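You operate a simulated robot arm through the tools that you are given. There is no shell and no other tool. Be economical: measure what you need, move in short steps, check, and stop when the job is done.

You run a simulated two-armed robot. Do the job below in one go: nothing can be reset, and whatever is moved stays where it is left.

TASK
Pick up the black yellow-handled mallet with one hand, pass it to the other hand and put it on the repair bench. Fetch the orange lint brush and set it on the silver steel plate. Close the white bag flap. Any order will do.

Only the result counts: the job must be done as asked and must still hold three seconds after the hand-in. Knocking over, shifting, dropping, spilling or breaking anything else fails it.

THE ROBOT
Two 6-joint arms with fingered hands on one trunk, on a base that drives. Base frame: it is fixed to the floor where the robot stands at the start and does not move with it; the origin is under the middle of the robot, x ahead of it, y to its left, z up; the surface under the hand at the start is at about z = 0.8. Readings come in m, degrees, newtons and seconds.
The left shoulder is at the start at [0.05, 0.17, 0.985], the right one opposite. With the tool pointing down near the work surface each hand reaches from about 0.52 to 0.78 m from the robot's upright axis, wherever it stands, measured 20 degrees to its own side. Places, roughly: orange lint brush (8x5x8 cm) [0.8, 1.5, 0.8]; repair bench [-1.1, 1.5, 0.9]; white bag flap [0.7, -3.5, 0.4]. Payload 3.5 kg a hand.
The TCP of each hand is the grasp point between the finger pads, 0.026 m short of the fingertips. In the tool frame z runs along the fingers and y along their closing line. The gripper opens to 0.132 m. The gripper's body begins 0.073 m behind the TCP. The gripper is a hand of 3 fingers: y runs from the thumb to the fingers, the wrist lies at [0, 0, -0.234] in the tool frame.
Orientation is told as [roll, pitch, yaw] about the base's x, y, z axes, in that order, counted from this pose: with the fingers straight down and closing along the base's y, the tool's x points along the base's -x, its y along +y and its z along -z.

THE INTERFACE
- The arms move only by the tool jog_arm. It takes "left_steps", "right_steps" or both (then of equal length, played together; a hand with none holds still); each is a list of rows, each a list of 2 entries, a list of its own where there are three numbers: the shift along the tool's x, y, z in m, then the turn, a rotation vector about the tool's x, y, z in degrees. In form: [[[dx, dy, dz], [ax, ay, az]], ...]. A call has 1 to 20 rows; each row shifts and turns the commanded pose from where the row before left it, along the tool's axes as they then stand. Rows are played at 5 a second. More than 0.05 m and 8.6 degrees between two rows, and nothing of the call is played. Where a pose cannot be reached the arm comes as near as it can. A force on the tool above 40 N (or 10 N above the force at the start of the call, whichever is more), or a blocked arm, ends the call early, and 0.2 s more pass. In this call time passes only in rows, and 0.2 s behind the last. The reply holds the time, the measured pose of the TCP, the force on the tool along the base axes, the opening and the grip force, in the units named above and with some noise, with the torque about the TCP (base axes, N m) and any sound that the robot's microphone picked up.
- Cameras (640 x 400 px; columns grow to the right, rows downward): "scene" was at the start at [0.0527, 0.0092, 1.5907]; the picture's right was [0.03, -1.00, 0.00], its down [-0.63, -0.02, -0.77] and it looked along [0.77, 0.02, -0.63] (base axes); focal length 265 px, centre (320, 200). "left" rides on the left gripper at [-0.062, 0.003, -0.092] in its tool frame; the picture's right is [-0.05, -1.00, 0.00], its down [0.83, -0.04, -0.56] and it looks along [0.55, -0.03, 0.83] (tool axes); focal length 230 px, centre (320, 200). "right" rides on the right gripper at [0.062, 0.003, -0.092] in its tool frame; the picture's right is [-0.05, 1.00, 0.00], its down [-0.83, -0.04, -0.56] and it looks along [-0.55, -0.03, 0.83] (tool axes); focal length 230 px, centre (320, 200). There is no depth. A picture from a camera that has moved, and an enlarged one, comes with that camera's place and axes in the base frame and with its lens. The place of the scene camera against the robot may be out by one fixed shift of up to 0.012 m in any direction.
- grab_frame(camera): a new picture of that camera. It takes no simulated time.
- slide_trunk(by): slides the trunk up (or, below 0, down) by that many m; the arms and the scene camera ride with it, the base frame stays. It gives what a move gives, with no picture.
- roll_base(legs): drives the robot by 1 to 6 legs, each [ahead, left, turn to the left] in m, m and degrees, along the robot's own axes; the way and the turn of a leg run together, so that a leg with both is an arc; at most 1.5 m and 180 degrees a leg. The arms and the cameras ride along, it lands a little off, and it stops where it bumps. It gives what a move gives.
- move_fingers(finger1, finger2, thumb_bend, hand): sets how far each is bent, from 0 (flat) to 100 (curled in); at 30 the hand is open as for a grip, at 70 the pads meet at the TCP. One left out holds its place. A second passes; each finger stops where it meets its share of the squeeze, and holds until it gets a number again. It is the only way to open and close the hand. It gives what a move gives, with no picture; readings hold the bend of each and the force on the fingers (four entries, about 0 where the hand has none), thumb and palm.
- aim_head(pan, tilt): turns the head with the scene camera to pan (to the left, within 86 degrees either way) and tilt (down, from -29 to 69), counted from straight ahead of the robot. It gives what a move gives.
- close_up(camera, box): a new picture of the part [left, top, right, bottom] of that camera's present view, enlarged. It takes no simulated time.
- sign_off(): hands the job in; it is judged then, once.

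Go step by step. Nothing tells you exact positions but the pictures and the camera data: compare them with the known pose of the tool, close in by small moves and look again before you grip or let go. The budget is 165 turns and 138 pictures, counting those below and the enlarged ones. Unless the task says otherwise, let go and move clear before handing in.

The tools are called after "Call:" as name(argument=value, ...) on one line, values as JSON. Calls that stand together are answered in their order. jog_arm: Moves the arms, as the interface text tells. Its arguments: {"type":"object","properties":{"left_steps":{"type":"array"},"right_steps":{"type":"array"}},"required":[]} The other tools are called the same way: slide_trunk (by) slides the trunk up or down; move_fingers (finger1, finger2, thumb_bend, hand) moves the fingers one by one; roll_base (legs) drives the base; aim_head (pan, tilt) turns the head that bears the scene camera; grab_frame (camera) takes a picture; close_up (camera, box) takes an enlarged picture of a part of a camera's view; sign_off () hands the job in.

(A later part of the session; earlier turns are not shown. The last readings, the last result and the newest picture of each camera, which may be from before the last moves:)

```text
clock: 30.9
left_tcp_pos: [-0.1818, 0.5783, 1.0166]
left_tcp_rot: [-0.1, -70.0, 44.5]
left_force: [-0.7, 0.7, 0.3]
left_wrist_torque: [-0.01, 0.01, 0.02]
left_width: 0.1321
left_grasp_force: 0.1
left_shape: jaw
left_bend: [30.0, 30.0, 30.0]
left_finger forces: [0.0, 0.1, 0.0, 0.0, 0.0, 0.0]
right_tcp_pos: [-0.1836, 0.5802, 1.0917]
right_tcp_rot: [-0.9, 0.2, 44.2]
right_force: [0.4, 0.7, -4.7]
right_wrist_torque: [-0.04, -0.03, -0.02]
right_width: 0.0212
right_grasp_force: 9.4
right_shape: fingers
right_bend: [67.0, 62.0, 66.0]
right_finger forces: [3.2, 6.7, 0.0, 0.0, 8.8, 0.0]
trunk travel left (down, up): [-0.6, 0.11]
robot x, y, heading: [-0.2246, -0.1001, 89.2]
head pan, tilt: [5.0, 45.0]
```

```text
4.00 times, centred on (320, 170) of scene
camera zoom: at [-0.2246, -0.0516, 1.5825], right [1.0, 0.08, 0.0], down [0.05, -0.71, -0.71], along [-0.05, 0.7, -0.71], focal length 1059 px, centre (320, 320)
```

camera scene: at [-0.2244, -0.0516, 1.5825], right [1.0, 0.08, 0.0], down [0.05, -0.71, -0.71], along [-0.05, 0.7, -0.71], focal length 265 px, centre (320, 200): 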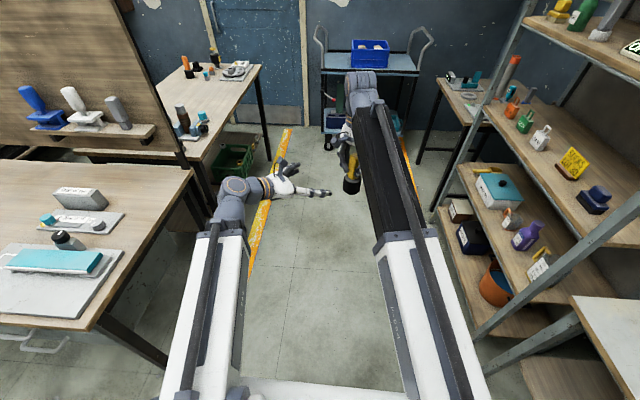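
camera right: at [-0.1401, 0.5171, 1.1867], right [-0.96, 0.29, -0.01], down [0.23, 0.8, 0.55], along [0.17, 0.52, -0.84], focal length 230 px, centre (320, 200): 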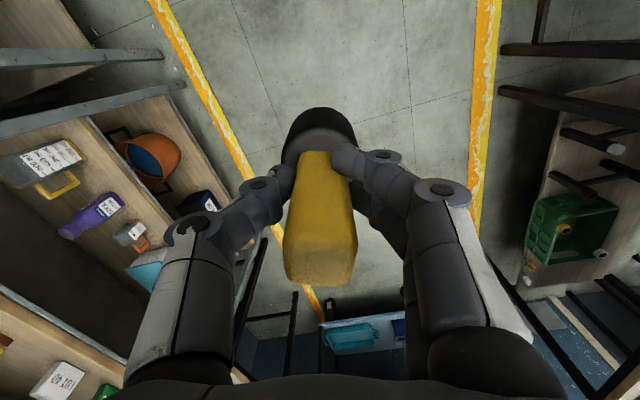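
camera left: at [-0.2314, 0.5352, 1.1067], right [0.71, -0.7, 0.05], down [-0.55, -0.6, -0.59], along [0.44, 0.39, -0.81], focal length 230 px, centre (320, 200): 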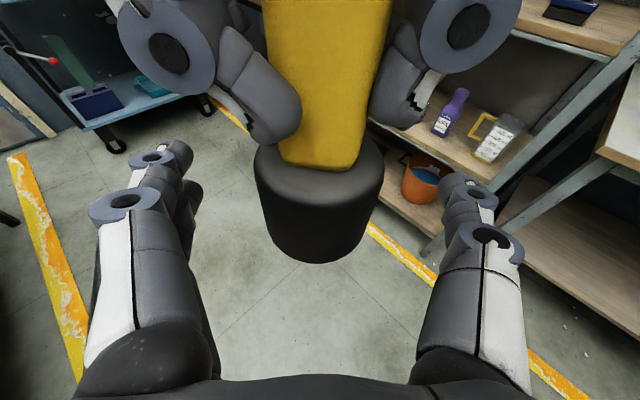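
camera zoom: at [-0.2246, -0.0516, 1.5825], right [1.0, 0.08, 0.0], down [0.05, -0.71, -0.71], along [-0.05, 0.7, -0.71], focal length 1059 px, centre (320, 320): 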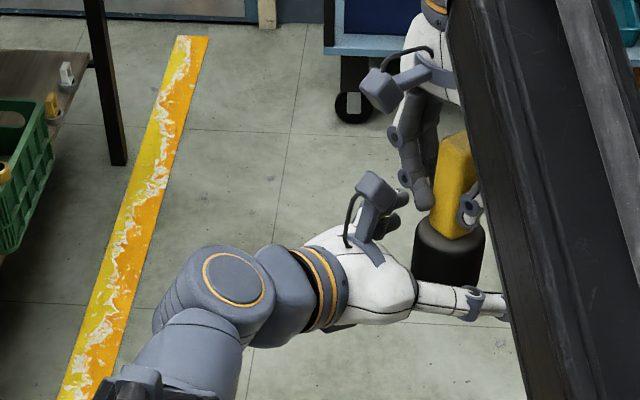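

Head is at the left TCP. Closing the left hand.

Call:
move_fingers(hand="left", finger1=70, finger2=70, thumb_bend=70)

Call:
grab_frame(camera="left")

```text
clock: 31.9
left_tcp_pos: [-0.1828, 0.5777, 1.0168]
left_tcp_rot: [-0.1, -69.8, 44.5]
left_force: [1.2, 0.0, 0.5]
left_wrist_torque: [-0.03, 0.05, 0.06]
left_width: 0.0424
left_grasp_force: 18.3
left_shape: fingers
left_bend: [59.0, 57.0, 63.0]
left_finger forces: [8.7, 9.1, 0.1, 0.0, 18.5, 0.1]
right_tcp_pos: [-0.1822, 0.5798, 1.0919]
right_tcp_rot: [-1.0, 0.0, 44.3]
right_force: [-0.6, 0.0, -1.2]
right_wrist_torque: [-0.05, 0.04, -0.04]
right_width: 0.0205
right_grasp_force: 9.8
right_shape: fingers
right_bend: [67.0, 62.0, 66.0]
right_finger forces: [3.2, 7.3, 0.0, 0.0, 9.0, 0.1]
trunk travel left (down, up): [-0.6, 0.11]
robot x, y, heading: [-0.2217, -0.1013, 89.1]
head pan, tilt: [5.0, 45.0]
```

```text
105 pictures are left
camera left: at [-0.2315, 0.5349, 1.1068], right [0.71, -0.7, 0.05], down [-0.55, -0.6, -0.59], along [0.44, 0.39, -0.81], focal length 230 px, centre (320, 200)
```

left: 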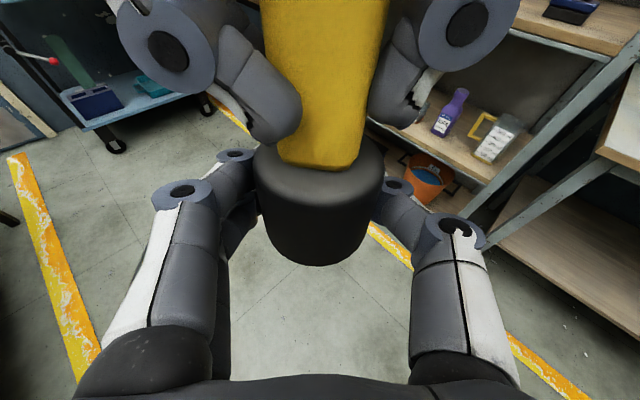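

Left grips with 18 N and took the load. Opening the right hand.

Call:
move_fingers(hand="right", finger1=30, finger2=30, thumb_bend=30)

Call:
grab_frame(camera="left")

```text
clock: 32.9
left_tcp_pos: [-0.1824, 0.5776, 1.0169]
left_tcp_rot: [-0.1, -70.0, 44.5]
left_force: [-0.9, -0.1, -0.5]
left_wrist_torque: [-0.04, 0.03, 0.02]
left_width: 0.0423
left_grasp_force: 18.4
left_shape: fingers
left_bend: [59.0, 57.0, 63.0]
left_finger forces: [8.4, 9.7, 0.0, 0.0, 18.2, 0.0]
right_tcp_pos: [-0.1821, 0.5793, 1.0923]
right_tcp_rot: [-1.0, 0.1, 44.3]
right_force: [0.1, 0.1, 0.3]
right_wrist_torque: [-0.02, 0.03, 0.02]
right_width: 0.134
right_grasp_force: 0.1
right_shape: fingers
right_bend: [30.0, 30.0, 30.0]
right_finger forces: [0.1, 0.1, 0.0, 0.0, 0.1, 0.0]
trunk travel left (down, up): [-0.6, 0.11]
robot x, y, heading: [-0.2198, -0.1023, 89.6]
head pan, tilt: [5.0, 45.0]
```

```text
104 pictures are left
camera left: at [-0.2316, 0.5349, 1.1069], right [0.71, -0.7, 0.05], down [-0.55, -0.6, -0.59], along [0.44, 0.39, -0.81], focal length 230 px, centre (320, 200)
```

left: 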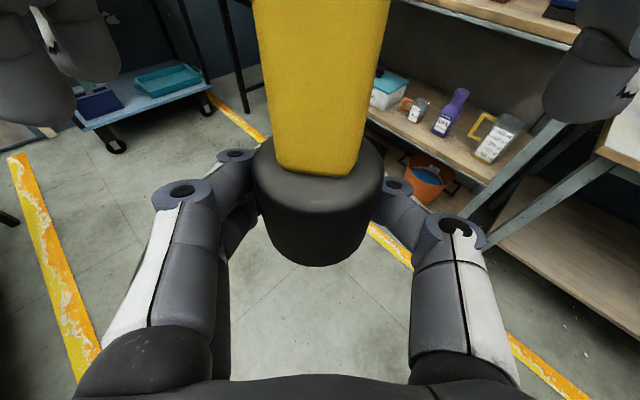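

The mallet stays in the left hand. Raising the right hand clear of the handle, then moving it to its side.

Call:
jog_arm(right_steps=[[[0, 0, -0.02], [0, 0, 0]], [[0, 0, -0.03], [0, 0, 0]], [[0, 0, -0.04], [0, 0, 0]]])

Call:
grab_frame(camera="scene")

Call:
grab_frame(camera="right")

```text
clock: 33.6
left_tcp_pos: [-0.1819, 0.5779, 1.0172]
left_tcp_rot: [0.0, -70.0, 44.6]
left_force: [-0.4, -0.1, -0.4]
left_wrist_torque: [0.0, -0.01, 0.0]
left_width: 0.0421
left_grasp_force: 18.5
left_shape: fingers
left_bend: [59.0, 57.0, 63.0]
left_finger forces: [8.4, 9.7, 0.1, 0.1, 18.2, 0.0]
right_tcp_pos: [-0.1792, 0.5674, 1.1666]
right_tcp_rot: [-1.0, 0.0, 44.3]
right_force: [0.1, 0.2, -0.5]
right_wrist_torque: [0.0, 0.03, 0.03]
right_width: 0.1338
right_grasp_force: 0.0
right_shape: fingers
right_bend: [30.0, 30.0, 30.0]
right_finger forces: [0.0, 0.1, 0.0, 0.0, 0.0, 0.0]
right hand out of reach, approached as far as the arm can: row 3
trunk travel left (down, up): [-0.6, 0.11]
robot x, y, heading: [-0.2259, -0.0999, 89.5]
head pan, tilt: [5.0, 45.0]
```

```text
103 pictures are left
camera scene: at [-0.2246, -0.0514, 1.5825], right [1.0, 0.08, 0.0], down [0.05, -0.71, -0.71], along [-0.05, 0.7, -0.71], focal length 265 px, centre (320, 200)
```

scene: 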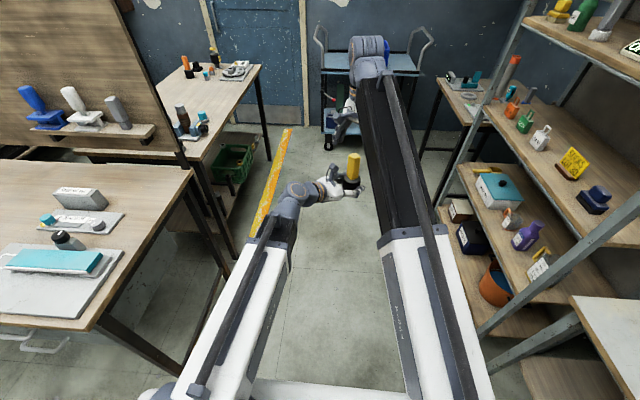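

```text
102 pictures are left
camera right: at [-0.2269, 0.5289, 1.2606], right [-0.66, 0.75, -0.02], down [0.62, 0.56, 0.56], along [0.43, 0.36, -0.83], focal length 230 px, centre (320, 200)
```

right: 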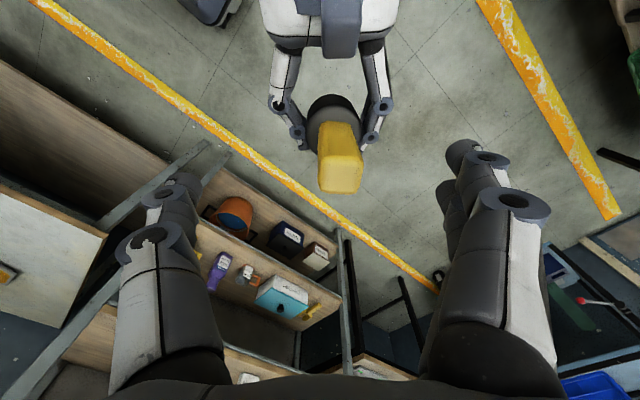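

Right fingertips are just above the handle. I'll lower the left hand 6 cm, then move the right hand back to its own side.

Call:
jog_arm(left_steps=[[[0.028, 0, 0.01], [0, 0, 0]], [[0.028, 0, 0.01], [0, 0, 0]], [[0, 0, 0], [0, 0, 0]], [[0, 0, 0], [0, 0, 0]], [[0, 0, 0], [0, 0, 0]], [[0, 0, 0], [0, 0, 0]], [[0, 0, 0], [0, 0, 0]]], right_steps=[[[0, 0, 0], [0, 0, 0]], [[0, 0, 0], [0, 0, 0]], [[0, -0.045, 0], [0, 0, 0]], [[0, -0.045, 0], [0, 0, 0]], [[0, -0.045, 0], [0, 0, 0]], [[0, -0.045, 0], [0, 0, 0]], [[0, -0.045, 0], [0, 0, 0]]])

Call:
grab_frame(camera="scene")

Call:
close_up(camera="scene", box=[120, 20, 280, 120])

Call:
close_up(camera="scene", box=[440, 40, 600, 140])

```text
clock: 35.2
left_tcp_pos: [-0.1825, 0.5772, 0.958]
left_tcp_rot: [0.0, -70.0, 44.4]
left_force: [-0.4, 1.0, -0.7]
left_wrist_torque: [0.01, 0.03, 0.01]
left_width: 0.0422
left_grasp_force: 17.7
left_shape: fingers
left_bend: [59.0, 57.0, 63.0]
left_finger forces: [8.2, 9.6, 0.0, 0.0, 18.0, 0.0]
right_tcp_pos: [-0.023, 0.4375, 1.1096]
right_tcp_rot: [-0.7, -0.2, 44.3]
right_force: [0.6, 0.2, 0.3]
right_wrist_torque: [-0.03, 0.01, -0.04]
right_width: 0.1341
right_grasp_force: 0.0
right_shape: fingers
right_bend: [30.0, 30.0, 30.0]
right_finger forces: [0.0, 0.0, 0.0, 0.0, 0.0, 0.1]
right hand out of reach, approached as far as the arm can: row 3, 4, 5, 6, 7
trunk travel left (down, up): [-0.6, 0.11]
robot x, y, heading: [-0.2233, -0.1021, 89.6]
head pan, tilt: [5.0, 45.0]
```

```text
101 pictures are left
camera scene: at [-0.2244, -0.0519, 1.5825], right [1.0, 0.08, 0.0], down [0.05, -0.71, -0.71], along [-0.05, 0.7, -0.71], focal length 265 px, centre (320, 200)
```

scene: 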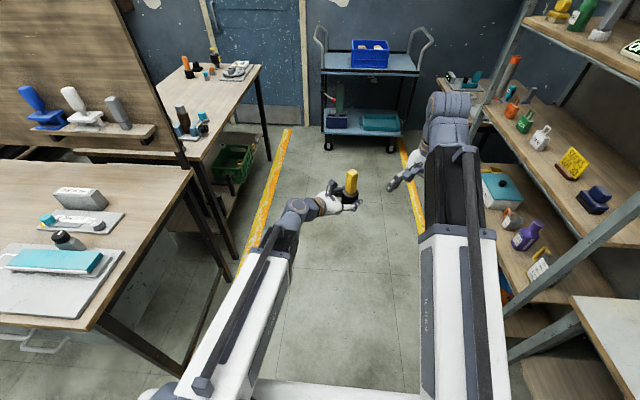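

```text
4.00 times, centred on (200, 70) of scene
camera zoom: at [-0.2244, -0.0519, 1.5825], right [1.0, 0.08, 0.0], down [0.05, -0.71, -0.71], along [-0.05, 0.7, -0.71], focal length 1059 px, centre (800, 720)
```

zoom: 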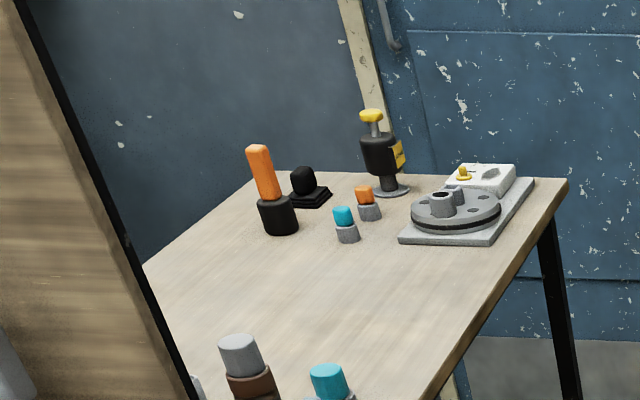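

```text
4.00 times, centred on (520, 90) of scene
camera zoom: at [-0.2244, -0.0519, 1.5825], right [1.0, 0.08, 0.0], down [0.05, -0.71, -0.71], along [-0.05, 0.7, -0.71], focal length 1059 px, centre (-480, 640)
```

zoom: 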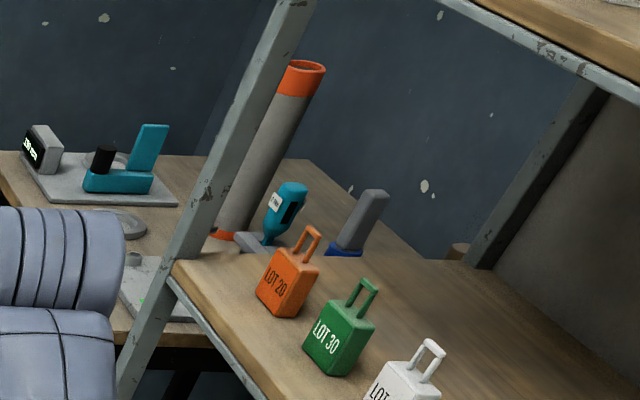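

Free space on the repair bench is around (-0.93, 1.48), edge at x ≈ -0.8, height ≈ 0.9. I'll raise the mallet, drive up the corridor to about (-0.05, 1.15) and turn to face the bench.

Call:
jog_arm(left_steps=[[[-0.03, 0, -0.011], [0, 0, 0]], [[-0.03, 0, -0.011], [0, 0, 0]], [[-0.03, 0, -0.011], [0, 0, 0]]])

Call:
roll_base(legs=[[0.6, -0.15, 0], [0.65, 0, 0]])

Call:
grab_frame(camera="scene")

```text
clock: 36.0
left_tcp_pos: [-0.1843, 0.576, 1.056]
left_tcp_rot: [-0.2, -69.9, 44.4]
left_force: [-0.8, -0.4, -3.3]
left_wrist_torque: [0.01, 0.04, 0.0]
left_width: 0.0418
left_grasp_force: 17.7
left_shape: fingers
left_bend: [59.0, 57.0, 63.0]
left_finger forces: [8.2, 9.7, 0.0, 0.0, 18.0, 0.1]
right_tcp_pos: [-0.023, 0.4375, 1.1094]
right_tcp_rot: [-0.6, -0.2, 44.3]
right_force: [-0.7, 0.0, -1.1]
right_wrist_torque: [-0.01, 0.02, -0.02]
right_width: 0.1341
right_grasp_force: 0.0
right_shape: fingers
right_bend: [30.0, 30.0, 30.0]
right_finger forces: [0.0, 0.1, 0.1, 0.0, 0.1, 0.1]
trunk travel left (down, up): [-0.6, 0.11]
robot x, y, heading: [-0.2266, -0.1025, 89.2]
head pan, tilt: [5.0, 45.0]
```

```text
clock: 42.6
left_tcp_pos: [-0.0313, 1.8045, 1.0548]
left_tcp_rot: [-0.1, -69.9, 44.7]
left_force: [-0.2, 0.5, -3.6]
left_wrist_torque: [-0.02, 0.04, 0.01]
left_width: 0.042
left_grasp_force: 17.8
left_shape: fingers
left_bend: [59.0, 57.0, 63.0]
left_finger forces: [8.3, 9.8, 0.1, 0.0, 17.9, 0.0]
right_tcp_pos: [0.13, 1.6688, 1.1095]
right_tcp_rot: [-0.7, -0.1, 44.6]
right_force: [-0.9, -1.0, -0.2]
right_wrist_torque: [0.0, 0.06, -0.01]
right_width: 0.1342
right_grasp_force: 0.0
right_shape: fingers
right_bend: [30.0, 30.0, 30.0]
right_finger forces: [0.0, 0.0, 0.0, 0.1, 0.1, 0.0]
trunk travel left (down, up): [-0.6, 0.11]
robot x, y, heading: [-0.0695, 1.1286, 89.8]
head pan, tilt: [5.0, 45.0]
```

```text
98 pictures are left
camera scene: at [-0.0687, 1.1769, 1.5825], right [1.0, 0.08, 0.0], down [0.06, -0.71, -0.71], along [-0.06, 0.7, -0.71], focal length 265 px, centre (320, 200)
```

scene: 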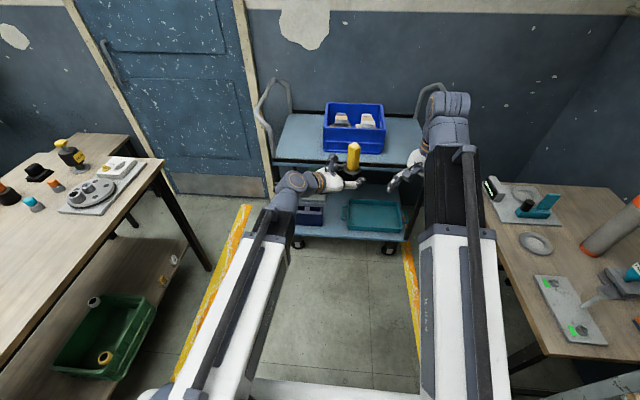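

I can see the table on the right; I'll look there for the brush and plate while here.

Call:
aim_head(pan=-65, tilt=42)

Call:
grab_frame(camera="scene")

```text
clock: 44.0
left_tcp_pos: [-0.0321, 1.8027, 1.0546]
left_tcp_rot: [0.0, -70.1, 44.7]
left_force: [0.0, -0.5, -4.4]
left_wrist_torque: [-0.03, 0.03, -0.04]
left_width: 0.0419
left_grasp_force: 17.6
left_shape: fingers
left_bend: [59.0, 57.0, 63.0]
left_finger forces: [8.2, 9.7, 0.1, 0.1, 17.9, 0.1]
right_tcp_pos: [0.1297, 1.6681, 1.1088]
right_tcp_rot: [-0.7, -0.2, 44.5]
right_force: [0.6, 0.4, 0.3]
right_wrist_torque: [0.02, 0.01, -0.01]
right_width: 0.1338
right_grasp_force: 0.0
right_shape: fingers
right_bend: [30.0, 30.0, 30.0]
right_finger forces: [0.0, 0.0, 0.1, 0.0, 0.1, 0.0]
trunk travel left (down, up): [-0.6, 0.11]
robot x, y, heading: [-0.066, 1.1294, 89.7]
head pan, tilt: [-65.0, 42.0]
```

```text
97 pictures are left
camera scene: at [0.0139, 1.1305, 1.5869], right [0.42, -0.91, 0.0], down [-0.61, -0.28, -0.74], along [0.67, 0.31, -0.67], focal length 265 px, centre (320, 200)
```

scene: 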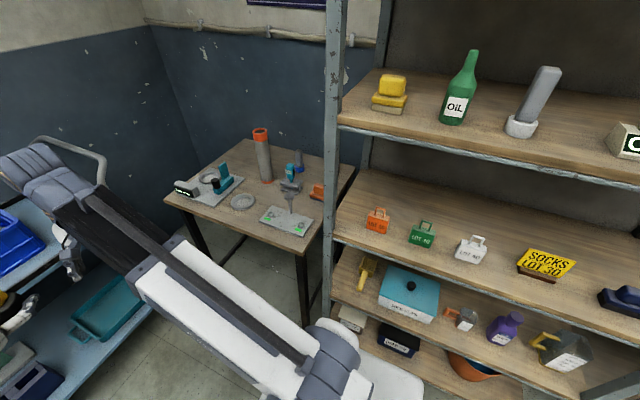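

There is an orange object on the table just behind the shelf post at (317,190), likely the brush. Zooming.

Call:
close_up(camera="scene", box=[240, 130, 368, 210])

Call:
close_up(camera="scene", box=[150, 110, 390, 260])

```text
5.00 times, centred on (304, 170) of scene
camera zoom: at [0.0139, 1.1305, 1.5869], right [0.42, -0.91, 0.0], down [-0.61, -0.28, -0.74], along [0.67, 0.31, -0.67], focal length 1323 px, centre (400, 350)
```

zoom: 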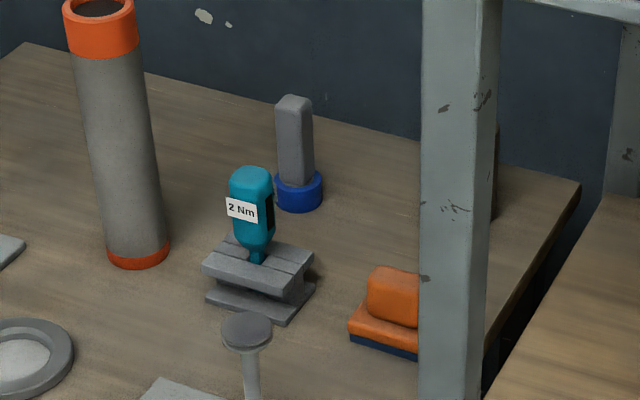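

```text
2.67 times, centred on (270, 185) of scene
camera zoom: at [0.0139, 1.1305, 1.5869], right [0.42, -0.91, 0.0], down [-0.61, -0.28, -0.74], along [0.67, 0.31, -0.67], focal length 706 px, centre (453, 240)
```

zoom: 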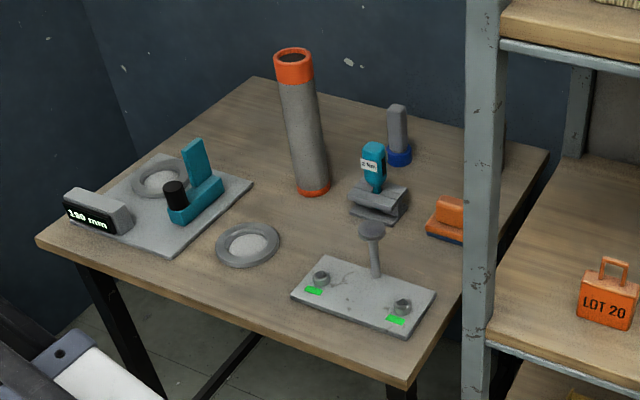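

The brush is on that table at about (0.80, 1.50), behind the shelf post. First the mallet: turning to face the repair bench.

Call:
roll_base(legs=[[0, 0, 90]])

Call:
aim_head(pan=-10, tilt=42)

Call:
grab_frame(camera="scene")

```text
clock: 48.2
left_tcp_pos: [-0.7429, 1.1703, 1.0552]
left_tcp_rot: [-0.1, -70.0, 134.4]
left_force: [0.4, 0.9, -4.1]
left_wrist_torque: [0.01, -0.05, -0.01]
left_width: 0.0416
left_grasp_force: 17.3
left_shape: fingers
left_bend: [60.0, 57.0, 63.0]
left_finger forces: [7.6, 9.3, 0.1, 0.0, 17.3, 0.1]
right_tcp_pos: [-0.606, 1.3298, 1.1094]
right_tcp_rot: [-0.7, -0.2, 134.2]
right_force: [0.3, -0.3, 0.1]
right_wrist_torque: [0.0, -0.03, 0.0]
right_width: 0.1341
right_grasp_force: 0.1
right_shape: fingers
right_bend: [30.0, 30.0, 30.0]
right_finger forces: [0.0, 0.1, 0.0, 0.0, 0.0, 0.1]
trunk travel left (down, up): [-0.6, 0.11]
robot x, y, heading: [-0.0683, 1.1252, 179.3]
head pan, tilt: [-65.0, 42.0]
```

```text
clock: 49.5
left_tcp_pos: [-0.7435, 1.1717, 1.0544]
left_tcp_rot: [-0.2, -70.0, 134.2]
left_force: [0.2, 0.1, -3.6]
left_wrist_torque: [-0.01, 0.0, 0.0]
left_width: 0.0413
left_grasp_force: 17.7
left_shape: fingers
left_bend: [60.0, 57.0, 63.0]
left_finger forces: [7.6, 9.4, 0.0, 0.0, 17.3, 0.1]
right_tcp_pos: [-0.6075, 1.331, 1.1092]
right_tcp_rot: [-0.7, -0.1, 134.3]
right_force: [0.5, 0.3, -0.3]
right_wrist_torque: [0.0, 0.01, 0.0]
right_width: 0.1341
right_grasp_force: 0.0
right_shape: fingers
right_bend: [30.0, 30.0, 30.0]
right_finger forces: [0.0, 0.0, 0.0, 0.1, 0.0, 0.1]
trunk travel left (down, up): [-0.6, 0.11]
robot x, y, heading: [-0.0697, 1.1223, 179.4]
head pan, tilt: [-10.0, 42.0]
```

```text
94 pictures are left
camera scene: at [-0.1044, 1.1501, 1.5868], right [0.19, 0.98, 0.0], down [0.66, -0.13, -0.74], along [-0.73, 0.14, -0.67], focal length 265 px, centre (320, 200)
```

scene: 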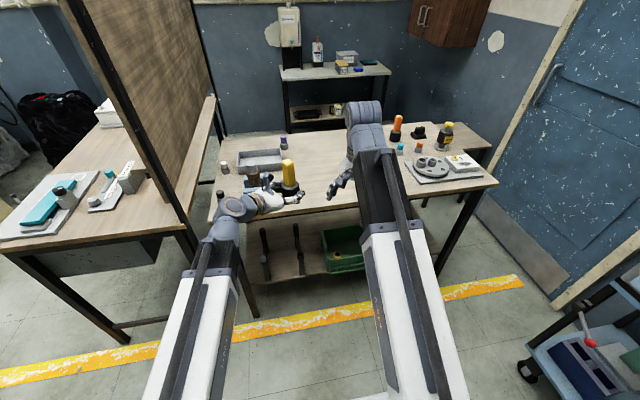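

Free bench space lies around (-0.93, 1.45). I'll sidestep right 0.3 m and re-look.

Call:
roll_base(legs=[[0, -0.3, 0]])

Call:
grab_frame(camera="scene")

Call:
grab_frame(camera="left")

```text
clock: 51.5
left_tcp_pos: [-0.7382, 1.4683, 1.0547]
left_tcp_rot: [0.0, -69.9, 133.8]
left_force: [-0.7, 0.2, -3.4]
left_wrist_torque: [-0.03, -0.03, 0.01]
left_width: 0.0414
left_grasp_force: 17.0
left_shape: fingers
left_bend: [60.0, 57.0, 63.0]
left_finger forces: [7.7, 9.6, 0.0, 0.0, 17.2, 0.0]
right_tcp_pos: [-0.5995, 1.6276, 1.1088]
right_tcp_rot: [-0.6, -0.2, 133.6]
right_force: [-0.6, -0.5, 0.3]
right_wrist_torque: [-0.02, -0.02, 0.0]
right_width: 0.1341
right_grasp_force: 0.0
right_shape: fingers
right_bend: [30.0, 30.0, 30.0]
right_finger forces: [0.1, 0.0, 0.0, 0.0, 0.0, 0.1]
trunk travel left (down, up): [-0.6, 0.11]
robot x, y, heading: [-0.0603, 1.4188, 178.7]
head pan, tilt: [-10.0, 42.0]
```

```text
93 pictures are left
camera scene: at [-0.0991, 1.4417, 1.5868], right [0.2, 0.98, 0.0], down [0.66, -0.13, -0.74], along [-0.73, 0.15, -0.67], focal length 265 px, centre (320, 200)
```

scene: 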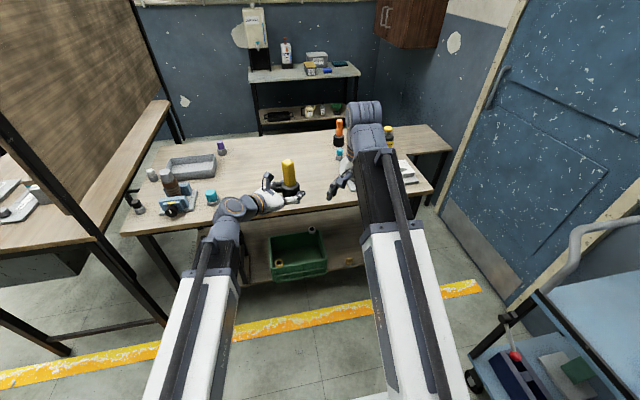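

```text
92 pictures are left
camera left: at [-0.6965, 1.4194, 1.1437], right [0.71, 0.7, 0.05], down [0.59, -0.55, -0.59], along [-0.39, 0.45, -0.81], focal length 230 px, centre (320, 200)
```

left: 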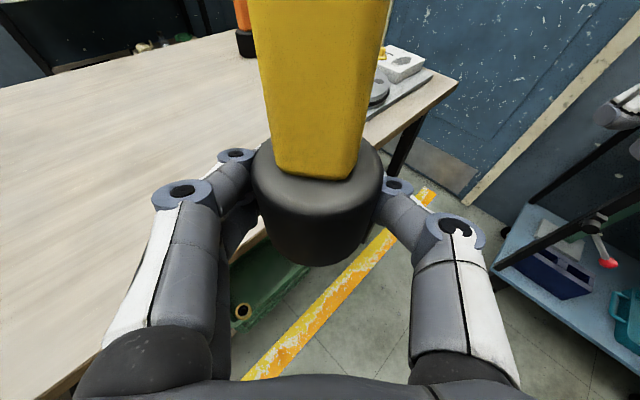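

Path ahead is clear. Driving ahead 0.19 m so the mallet is over the bench.

Call:
roll_base(legs=[[0.19, 0, 0]])

Call:
grab_frame(camera="left")

Call:
grab_frame(camera="scene")

```text
clock: 53.0
left_tcp_pos: [-0.9247, 1.4741, 1.0531]
left_tcp_rot: [-0.1, -69.9, 133.8]
left_force: [-0.2, -1.7, -3.0]
left_wrist_torque: [0.02, 0.0, 0.02]
left_width: 0.0414
left_grasp_force: 17.3
left_shape: fingers
left_bend: [60.0, 57.0, 63.0]
left_finger forces: [7.7, 9.5, 0.0, 0.0, 17.4, 0.0]
right_tcp_pos: [-0.784, 1.6321, 1.1085]
right_tcp_rot: [-0.6, -0.2, 133.4]
right_force: [0.2, -0.5, 0.3]
right_wrist_torque: [0.03, 0.0, 0.02]
right_width: 0.1342
right_grasp_force: 0.1
right_shape: fingers
right_bend: [30.0, 30.0, 30.0]
right_finger forces: [0.0, 0.0, 0.1, 0.1, 0.1, 0.0]
trunk travel left (down, up): [-0.6, 0.11]
robot x, y, heading: [-0.2484, 1.4218, 178.6]
head pan, tilt: [-10.0, 42.0]
```

```text
91 pictures are left
camera left: at [-0.8819, 1.4251, 1.1432], right [0.71, 0.7, 0.05], down [0.59, -0.55, -0.59], along [-0.39, 0.45, -0.81], focal length 230 px, centre (320, 200)
```

left: 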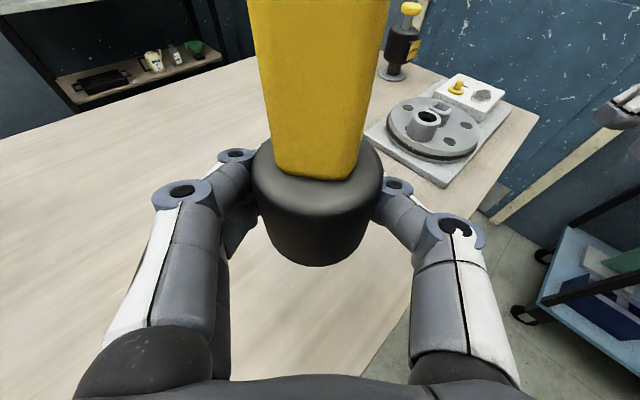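

```text
90 pictures are left
camera scene: at [-0.2848, 1.4456, 1.5868], right [0.2, 0.98, 0.0], down [0.66, -0.13, -0.74], along [-0.73, 0.15, -0.67], focal length 265 px, centre (320, 200)
```

scene: 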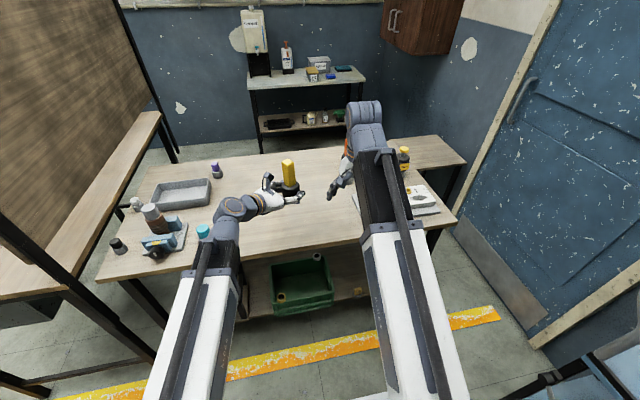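

Placing spot is clear. Lowering 8 cm first, then checking the gap.

Call:
jog_arm(left_steps=[[[0.025, 0, 0.0091], [0, 0, 0]], [[0.025, 0, 0.0091], [0, 0, 0]], [[0.025, 0, 0.0091], [0, 0, 0]]])

Call:
grab_frame(camera="left")

Call:
close_up(camera="scene", box=[160, 140, 352, 260])

```text
clock: 53.8
left_tcp_pos: [-0.9212, 1.475, 0.9758]
left_tcp_rot: [-0.1, -69.9, 133.5]
left_force: [0.3, -1.7, -3.9]
left_wrist_torque: [0.01, -0.03, 0.02]
left_width: 0.0416
left_grasp_force: 17.0
left_shape: fingers
left_bend: [60.0, 57.0, 63.0]
left_finger forces: [7.6, 9.6, 0.0, 0.0, 17.2, 0.1]
right_tcp_pos: [-0.7836, 1.632, 1.1088]
right_tcp_rot: [-0.7, -0.3, 133.5]
right_force: [-0.2, -0.3, 0.5]
right_wrist_torque: [-0.01, -0.02, -0.01]
right_width: 0.1341
right_grasp_force: 0.1
right_shape: fingers
right_bend: [30.0, 30.0, 30.0]
right_finger forces: [0.0, 0.1, 0.0, 0.0, 0.0, 0.1]
trunk travel left (down, up): [-0.6, 0.11]
robot x, y, heading: [-0.247, 1.4231, 178.8]
head pan, tilt: [-10.0, 42.0]
```

```text
89 pictures are left
camera left: at [-0.8791, 1.4259, 1.0641], right [0.71, 0.7, 0.05], down [0.59, -0.55, -0.59], along [-0.39, 0.45, -0.81], focal length 230 px, centre (320, 200)
```

left: 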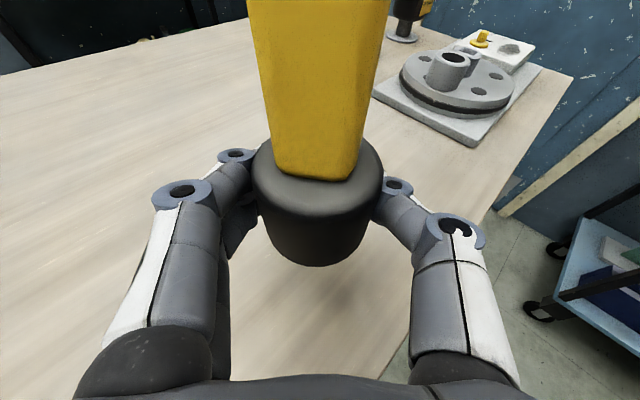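

```text
3.33 times, centred on (256, 200) of scene
camera zoom: at [-0.2838, 1.4456, 1.5869], right [0.2, 0.98, 0.0], down [0.66, -0.13, -0.74], along [-0.73, 0.15, -0.67], focal length 882 px, centre (533, 200)
```

zoom: 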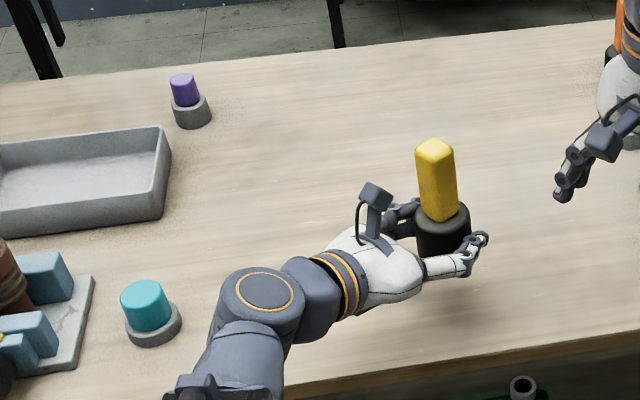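

Continuing down 3 cm, then in small steps until contact.

Call:
jog_arm(left_steps=[[[0.0141, 0, 0.0051], [0, 0, 0]], [[0.0141, 0, 0.0051], [0, 0, 0]]])

Call:
grab_frame(camera="left")

```text
clock: 54.4
left_tcp_pos: [-0.9224, 1.4737, 0.9442]
left_tcp_rot: [-0.1, -70.0, 133.7]
left_force: [0.5, 0.0, -3.5]
left_wrist_torque: [0.04, 0.0, 0.0]
left_width: 0.0412
left_grasp_force: 17.2
left_shape: fingers
left_bend: [60.0, 57.0, 63.0]
left_finger forces: [7.6, 9.5, 0.1, 0.0, 17.3, 0.1]
right_tcp_pos: [-0.7839, 1.6329, 1.1095]
right_tcp_rot: [-0.7, -0.2, 133.3]
right_force: [-0.3, 0.2, 0.2]
right_wrist_torque: [-0.01, 0.01, 0.01]
right_width: 0.1339
right_grasp_force: 0.1
right_shape: fingers
right_bend: [30.0, 30.0, 30.0]
right_finger forces: [0.0, 0.0, 0.1, 0.1, 0.0, 0.0]
trunk travel left (down, up): [-0.6, 0.11]
robot x, y, heading: [-0.2516, 1.4219, 178.5]
head pan, tilt: [-10.0, 42.0]
```

```text
87 pictures are left
camera left: at [-0.8803, 1.4252, 1.0338], right [0.71, 0.7, 0.05], down [0.59, -0.55, -0.59], along [-0.39, 0.45, -0.81], focal length 230 px, centre (320, 200)
```

left: 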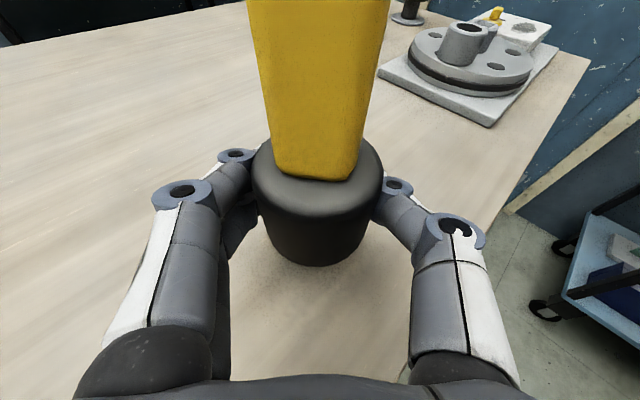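

Call:
jog_arm(left_steps=[[[0.0047, 0, 0.0017], [0, 0, 0]], [[0.0047, 0, 0.0017], [0, 0, 0]]])

Call:
jog_arm(left_steps=[[[0.0047, 0, 0.0017], [0, 0, 0]]])

Call:
close_up(camera="scene", box=[240, 140, 336, 200])

```text
clock: 55.0
left_tcp_pos: [-0.9223, 1.4733, 0.9351]
left_tcp_rot: [0.0, -69.9, 133.6]
left_force: [-0.4, 0.1, -3.1]
left_wrist_torque: [-0.04, -0.04, -0.04]
left_width: 0.0414
left_grasp_force: 16.2
left_shape: fingers
left_bend: [60.0, 57.0, 63.0]
left_finger forces: [7.6, 9.5, 0.0, 0.0, 17.4, 0.0]
right_tcp_pos: [-0.7843, 1.6321, 1.1092]
right_tcp_rot: [-0.7, -0.2, 133.3]
right_force: [-1.9, -0.3, -0.1]
right_wrist_torque: [0.01, 0.0, 0.0]
right_width: 0.134
right_grasp_force: 0.1
right_shape: fingers
right_bend: [30.0, 30.0, 30.0]
right_finger forces: [0.1, 0.1, 0.1, 0.1, 0.0, 0.0]
trunk travel left (down, up): [-0.6, 0.11]
robot x, y, heading: [-0.2488, 1.4246, 178.6]
head pan, tilt: [-10.0, 42.0]
```

```text
clock: 55.4
left_tcp_pos: [-0.9224, 1.4748, 0.9306]
left_tcp_rot: [0.0, -70.1, 133.5]
left_force: [0.6, 0.4, -3.8]
left_wrist_torque: [0.0, 0.01, 0.0]
left_width: 0.0414
left_grasp_force: 17.3
left_shape: fingers
left_bend: [60.0, 57.0, 63.0]
left_finger forces: [7.6, 9.6, 0.0, 0.1, 17.1, 0.0]
right_tcp_pos: [-0.784, 1.6329, 1.11]
right_tcp_rot: [-0.7, -0.1, 133.5]
right_force: [-1.2, -0.1, -0.1]
right_wrist_torque: [0.0, 0.03, 0.0]
right_width: 0.134
right_grasp_force: 0.1
right_shape: fingers
right_bend: [30.0, 30.0, 30.0]
right_finger forces: [0.0, 0.0, 0.0, 0.1, 0.0, 0.0]
trunk travel left (down, up): [-0.6, 0.11]
robot x, y, heading: [-0.2445, 1.4231, 178.4]
head pan, tilt: [-10.0, 42.0]
```

```text
6.67 times, centred on (288, 170) of scene
camera zoom: at [-0.2839, 1.4456, 1.5868], right [0.2, 0.98, 0.0], down [0.66, -0.13, -0.74], along [-0.73, 0.15, -0.67], focal length 1764 px, centre (533, 400)
```

zoom: 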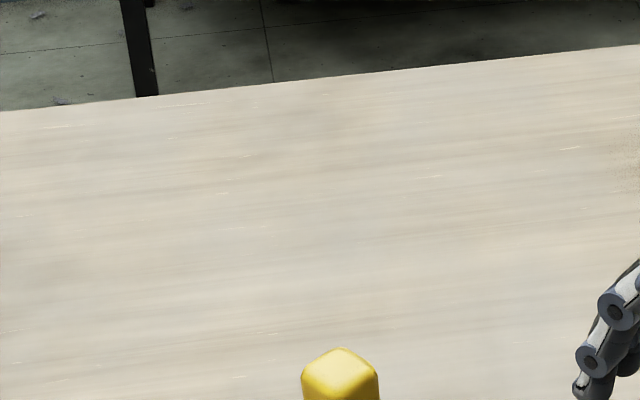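

Call:
close_up(camera="scene", box=[220, 180, 348, 260])

Call:
jog_arm(left_steps=[[[0.0047, 0, 0.0017], [0, 0, 0]]])

```text
5.00 times, centred on (284, 220) of scene
camera zoom: at [-0.2839, 1.4456, 1.5868], right [0.2, 0.98, 0.0], down [0.66, -0.13, -0.74], along [-0.73, 0.15, -0.67], focal length 1323 px, centre (500, 100)
```

zoom: 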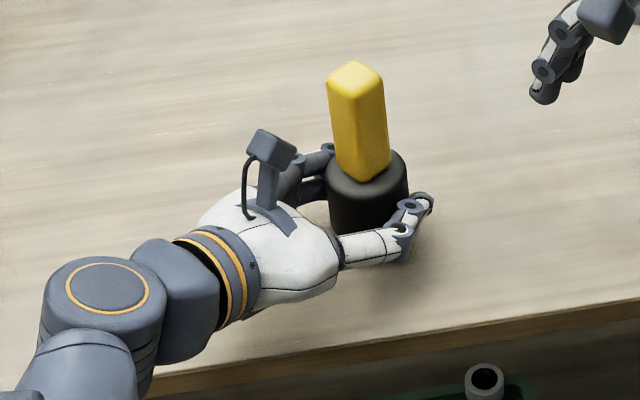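

```text
clock: 55.8
left_tcp_pos: [-0.9233, 1.4722, 0.9245]
left_tcp_rot: [-0.1, -69.9, 133.7]
left_force: [-0.2, 0.0, -4.3]
left_wrist_torque: [-0.02, 0.0, 0.02]
left_width: 0.0412
left_grasp_force: 17.2
left_shape: fingers
left_bend: [60.0, 57.0, 63.0]
left_finger forces: [7.5, 9.5, 0.0, 0.1, 17.2, 0.1]
right_tcp_pos: [-0.7843, 1.6321, 1.1095]
right_tcp_rot: [-0.7, -0.2, 133.4]
right_force: [-0.3, 0.9, 1.7]
right_wrist_torque: [-0.02, 0.01, 0.01]
right_width: 0.1342
right_grasp_force: 0.1
right_shape: fingers
right_bend: [30.0, 30.0, 30.0]
right_finger forces: [0.0, 0.0, 0.0, 0.0, 0.0, 0.0]
trunk travel left (down, up): [-0.6, 0.11]
robot x, y, heading: [-0.2517, 1.4223, 178.5]
head pan, tilt: [-10.0, 42.0]
```

No contact yet; continuing gently.

Call:
jog_arm(left_steps=[[[0.0038, 0, 0.0014], [0, 0, 0]]])

Call:
jog_arm(left_steps=[[[0.0038, 0, 0.0014], [0, 0, 0]]])

Call:
grab_frame(camera="left")

```text
clock: 56.2
left_tcp_pos: [-0.9235, 1.4733, 0.9191]
left_tcp_rot: [-0.2, -70.1, 133.6]
left_force: [0.9, 0.2, -4.3]
left_wrist_torque: [0.01, -0.02, -0.02]
left_width: 0.0412
left_grasp_force: 17.5
left_shape: fingers
left_bend: [60.0, 57.0, 63.0]
left_finger forces: [7.5, 9.5, 0.0, 0.0, 17.3, 0.0]
right_tcp_pos: [-0.7838, 1.6331, 1.1099]
right_tcp_rot: [-0.8, -0.2, 133.4]
right_force: [-0.7, 0.3, -0.2]
right_wrist_torque: [0.04, 0.02, 0.01]
right_width: 0.1341
right_grasp_force: 0.2
right_shape: fingers
right_bend: [30.0, 30.0, 30.0]
right_finger forces: [0.0, 0.0, 0.0, 0.0, 0.1, 0.0]
trunk travel left (down, up): [-0.6, 0.11]
robot x, y, heading: [-0.2483, 1.4217, 178.5]
head pan, tilt: [-10.0, 42.0]
```

```text
clock: 56.6
left_tcp_pos: [-0.9231, 1.4737, 0.9159]
left_tcp_rot: [0.0, -69.9, 133.6]
left_force: [0.1, 0.0, -3.8]
left_wrist_torque: [0.02, -0.03, 0.01]
left_width: 0.0413
left_grasp_force: 16.9
left_shape: fingers
left_bend: [60.0, 57.0, 63.0]
left_finger forces: [7.5, 9.5, 0.0, 0.0, 17.2, 0.0]
right_tcp_pos: [-0.7846, 1.6331, 1.1089]
right_tcp_rot: [-0.6, -0.2, 133.3]
right_force: [0.2, 0.4, 0.2]
right_wrist_torque: [-0.02, 0.0, 0.02]
right_width: 0.1342
right_grasp_force: 0.1
right_shape: fingers
right_bend: [30.0, 30.0, 30.0]
right_finger forces: [0.0, 0.0, 0.0, 0.0, 0.0, 0.0]
trunk travel left (down, up): [-0.6, 0.11]
robot x, y, heading: [-0.2514, 1.4215, 178.5]
head pan, tilt: [-10.0, 42.0]
```

```text
84 pictures are left
camera left: at [-0.8806, 1.4243, 1.0056], right [0.71, 0.7, 0.05], down [0.59, -0.55, -0.59], along [-0.39, 0.45, -0.81], focal length 230 px, centre (320, 200)
```

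left: 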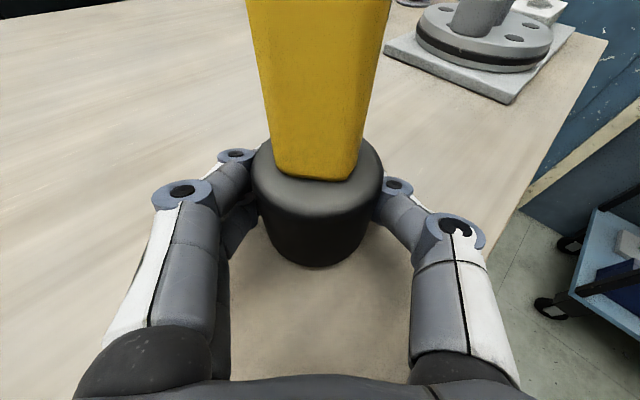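

Bench top works out at about z 0.877, so contact near TCP 0.904. Continuing in small steps.

Call:
jog_arm(left_steps=[[[0.0047, 0, 0.0017], [0, 0, 0]]])

Call:
jog_arm(left_steps=[[[0.0028, 0, 0.001], [0, 0, 0]]])

Call:
jog_arm(left_steps=[[[0.0028, 0, 0.001], [0, 0, 0]]])

```text
clock: 57.0
left_tcp_pos: [-0.922, 1.4741, 0.9116]
left_tcp_rot: [0.0, -69.9, 133.6]
left_force: [0.3, 0.1, -3.7]
left_wrist_torque: [-0.02, -0.01, 0.04]
left_width: 0.0413
left_grasp_force: 16.9
left_shape: fingers
left_bend: [60.0, 57.0, 63.0]
left_finger forces: [7.5, 9.5, 0.0, 0.0, 17.2, 0.1]
right_tcp_pos: [-0.7839, 1.6321, 1.1094]
right_tcp_rot: [-0.7, -0.3, 133.4]
right_force: [-0.5, 0.0, 0.3]
right_wrist_torque: [0.01, -0.04, -0.03]
right_width: 0.1343
right_grasp_force: 0.0
right_shape: fingers
right_bend: [30.0, 30.0, 30.0]
right_finger forces: [0.1, 0.0, 0.1, 0.1, 0.1, 0.0]
trunk travel left (down, up): [-0.6, 0.11]
robot x, y, heading: [-0.2469, 1.42, 178.5]
head pan, tilt: [-10.0, 42.0]
```

```text
clock: 57.4
left_tcp_pos: [-0.9223, 1.4742, 0.909]
left_tcp_rot: [-0.1, -69.9, 133.6]
left_force: [-0.8, 0.3, -3.1]
left_wrist_torque: [0.0, -0.02, 0.0]
left_width: 0.0411
left_grasp_force: 17.0
left_shape: fingers
left_bend: [60.0, 57.0, 63.0]
left_finger forces: [7.5, 9.4, 0.0, 0.0, 17.2, 0.0]
right_tcp_pos: [-0.7845, 1.6333, 1.1083]
right_tcp_rot: [-0.7, -0.3, 133.5]
right_force: [-0.1, 0.8, -0.5]
right_wrist_torque: [-0.02, -0.01, 0.0]
right_width: 0.134
right_grasp_force: 0.1
right_shape: fingers
right_bend: [30.0, 30.0, 30.0]
right_finger forces: [0.1, 0.1, 0.0, 0.0, 0.0, 0.0]
trunk travel left (down, up): [-0.6, 0.11]
robot x, y, heading: [-0.2486, 1.4238, 178.6]
head pan, tilt: [-10.0, 42.0]
```

```text
clock: 57.8
left_tcp_pos: [-0.9217, 1.4741, 0.907]
left_tcp_rot: [0.1, -70.0, 133.5]
left_force: [-0.9, 0.4, 6.9]
left_wrist_torque: [-0.03, 0.28, -0.01]
left_width: 0.0411
left_grasp_force: 18.3
left_shape: fingers
left_bend: [60.0, 57.0, 63.0]
left_finger forces: [8.1, 10.3, 0.0, 0.0, 18.1, 0.1]
right_tcp_pos: [-0.7826, 1.6319, 1.1098]
right_tcp_rot: [-0.7, -0.2, 133.4]
right_force: [0.8, 1.1, -0.8]
right_wrist_torque: [-0.02, -0.02, -0.02]
right_width: 0.1341
right_grasp_force: 0.0
right_shape: fingers
right_bend: [30.0, 30.0, 30.0]
right_finger forces: [0.0, 0.0, 0.0, 0.1, 0.0, 0.0]
trunk travel left (down, up): [-0.6, 0.11]
robot x, y, heading: [-0.2481, 1.4228, 178.4]
head pan, tilt: [-10.0, 42.0]
```

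Contact with the bench (7 N up). Releasing.

Call:
move_fingers(hand="left", finger1=30, finger2=30, thumb_bend=30)

Call:
grab_frame(camera="left")

```text
clock: 58.8
left_tcp_pos: [-0.9227, 1.4738, 0.9057]
left_tcp_rot: [0.0, -69.8, 133.6]
left_force: [0.1, -0.2, 0.3]
left_wrist_torque: [0.03, 0.01, -0.03]
left_width: 0.1341
left_grasp_force: 0.1
left_shape: fingers
left_bend: [30.0, 30.0, 30.0]
left_finger forces: [0.0, 0.0, 0.0, 0.0, 0.0, 0.0]
right_tcp_pos: [-0.7846, 1.6335, 1.1085]
right_tcp_rot: [-0.8, -0.2, 133.3]
right_force: [0.3, -0.1, -1.0]
right_wrist_torque: [-0.02, 0.03, -0.03]
right_width: 0.1344
right_grasp_force: 0.1
right_shape: fingers
right_bend: [30.0, 30.0, 30.0]
right_finger forces: [0.0, 0.0, 0.1, 0.0, 0.1, 0.0]
trunk travel left (down, up): [-0.6, 0.11]
robot x, y, heading: [-0.2457, 1.4219, 178.6]
head pan, tilt: [-10.0, 42.0]
```

```text
83 pictures are left
camera left: at [-0.8804, 1.4245, 0.9948], right [0.71, 0.7, 0.05], down [0.59, -0.55, -0.59], along [-0.39, 0.45, -0.81], focal length 230 px, centre (320, 200)
```

left: 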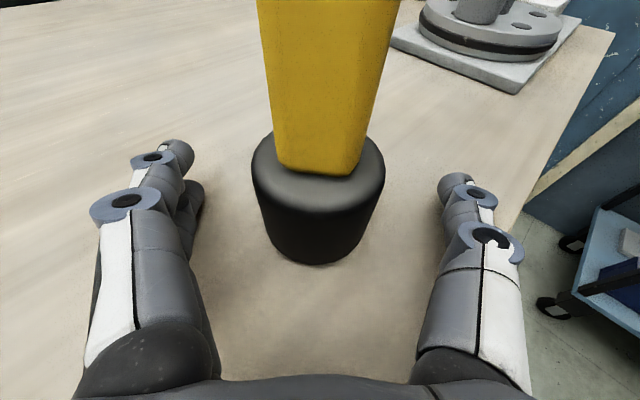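

The mallet stands on the bench. I'll withdraw along the fingers by driving back-left 13 cm.

Call:
roll_base(legs=[[-0.095, 0.095, 0], [-0.2, 0, 0]])

Call:
grab_frame(camera="scene")

```text
clock: 61.3
left_tcp_pos: [-0.6221, 1.3724, 0.9056]
left_tcp_rot: [0.0, -70.1, 133.7]
left_force: [-1.0, 0.2, 0.2]
left_wrist_torque: [-0.01, 0.03, 0.01]
left_width: 0.134
left_grasp_force: 0.0
left_shape: fingers
left_bend: [30.0, 30.0, 30.0]
left_finger forces: [0.0, 0.0, 0.1, 0.0, 0.0, 0.0]
right_tcp_pos: [-0.4823, 1.5314, 1.1102]
right_tcp_rot: [-0.7, -0.3, 133.5]
right_force: [-0.2, -0.1, -0.5]
right_wrist_torque: [-0.03, 0.04, -0.02]
right_width: 0.1342
right_grasp_force: 0.1
right_shape: fingers
right_bend: [30.0, 30.0, 30.0]
right_finger forces: [0.0, 0.1, 0.0, 0.0, 0.0, 0.0]
trunk travel left (down, up): [-0.6, 0.11]
robot x, y, heading: [0.0527, 1.3239, 178.8]
head pan, tilt: [-10.0, 42.0]
```

```text
82 pictures are left
camera scene: at [0.0176, 1.3456, 1.5869], right [0.2, 0.98, 0.0], down [0.66, -0.13, -0.74], along [-0.73, 0.15, -0.67], focal length 265 px, centre (320, 200)
```

scene: 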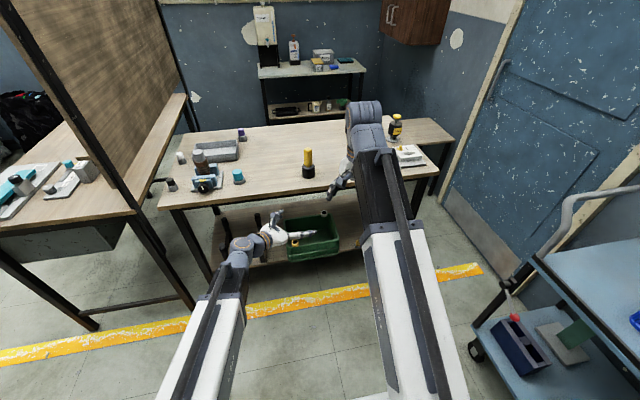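

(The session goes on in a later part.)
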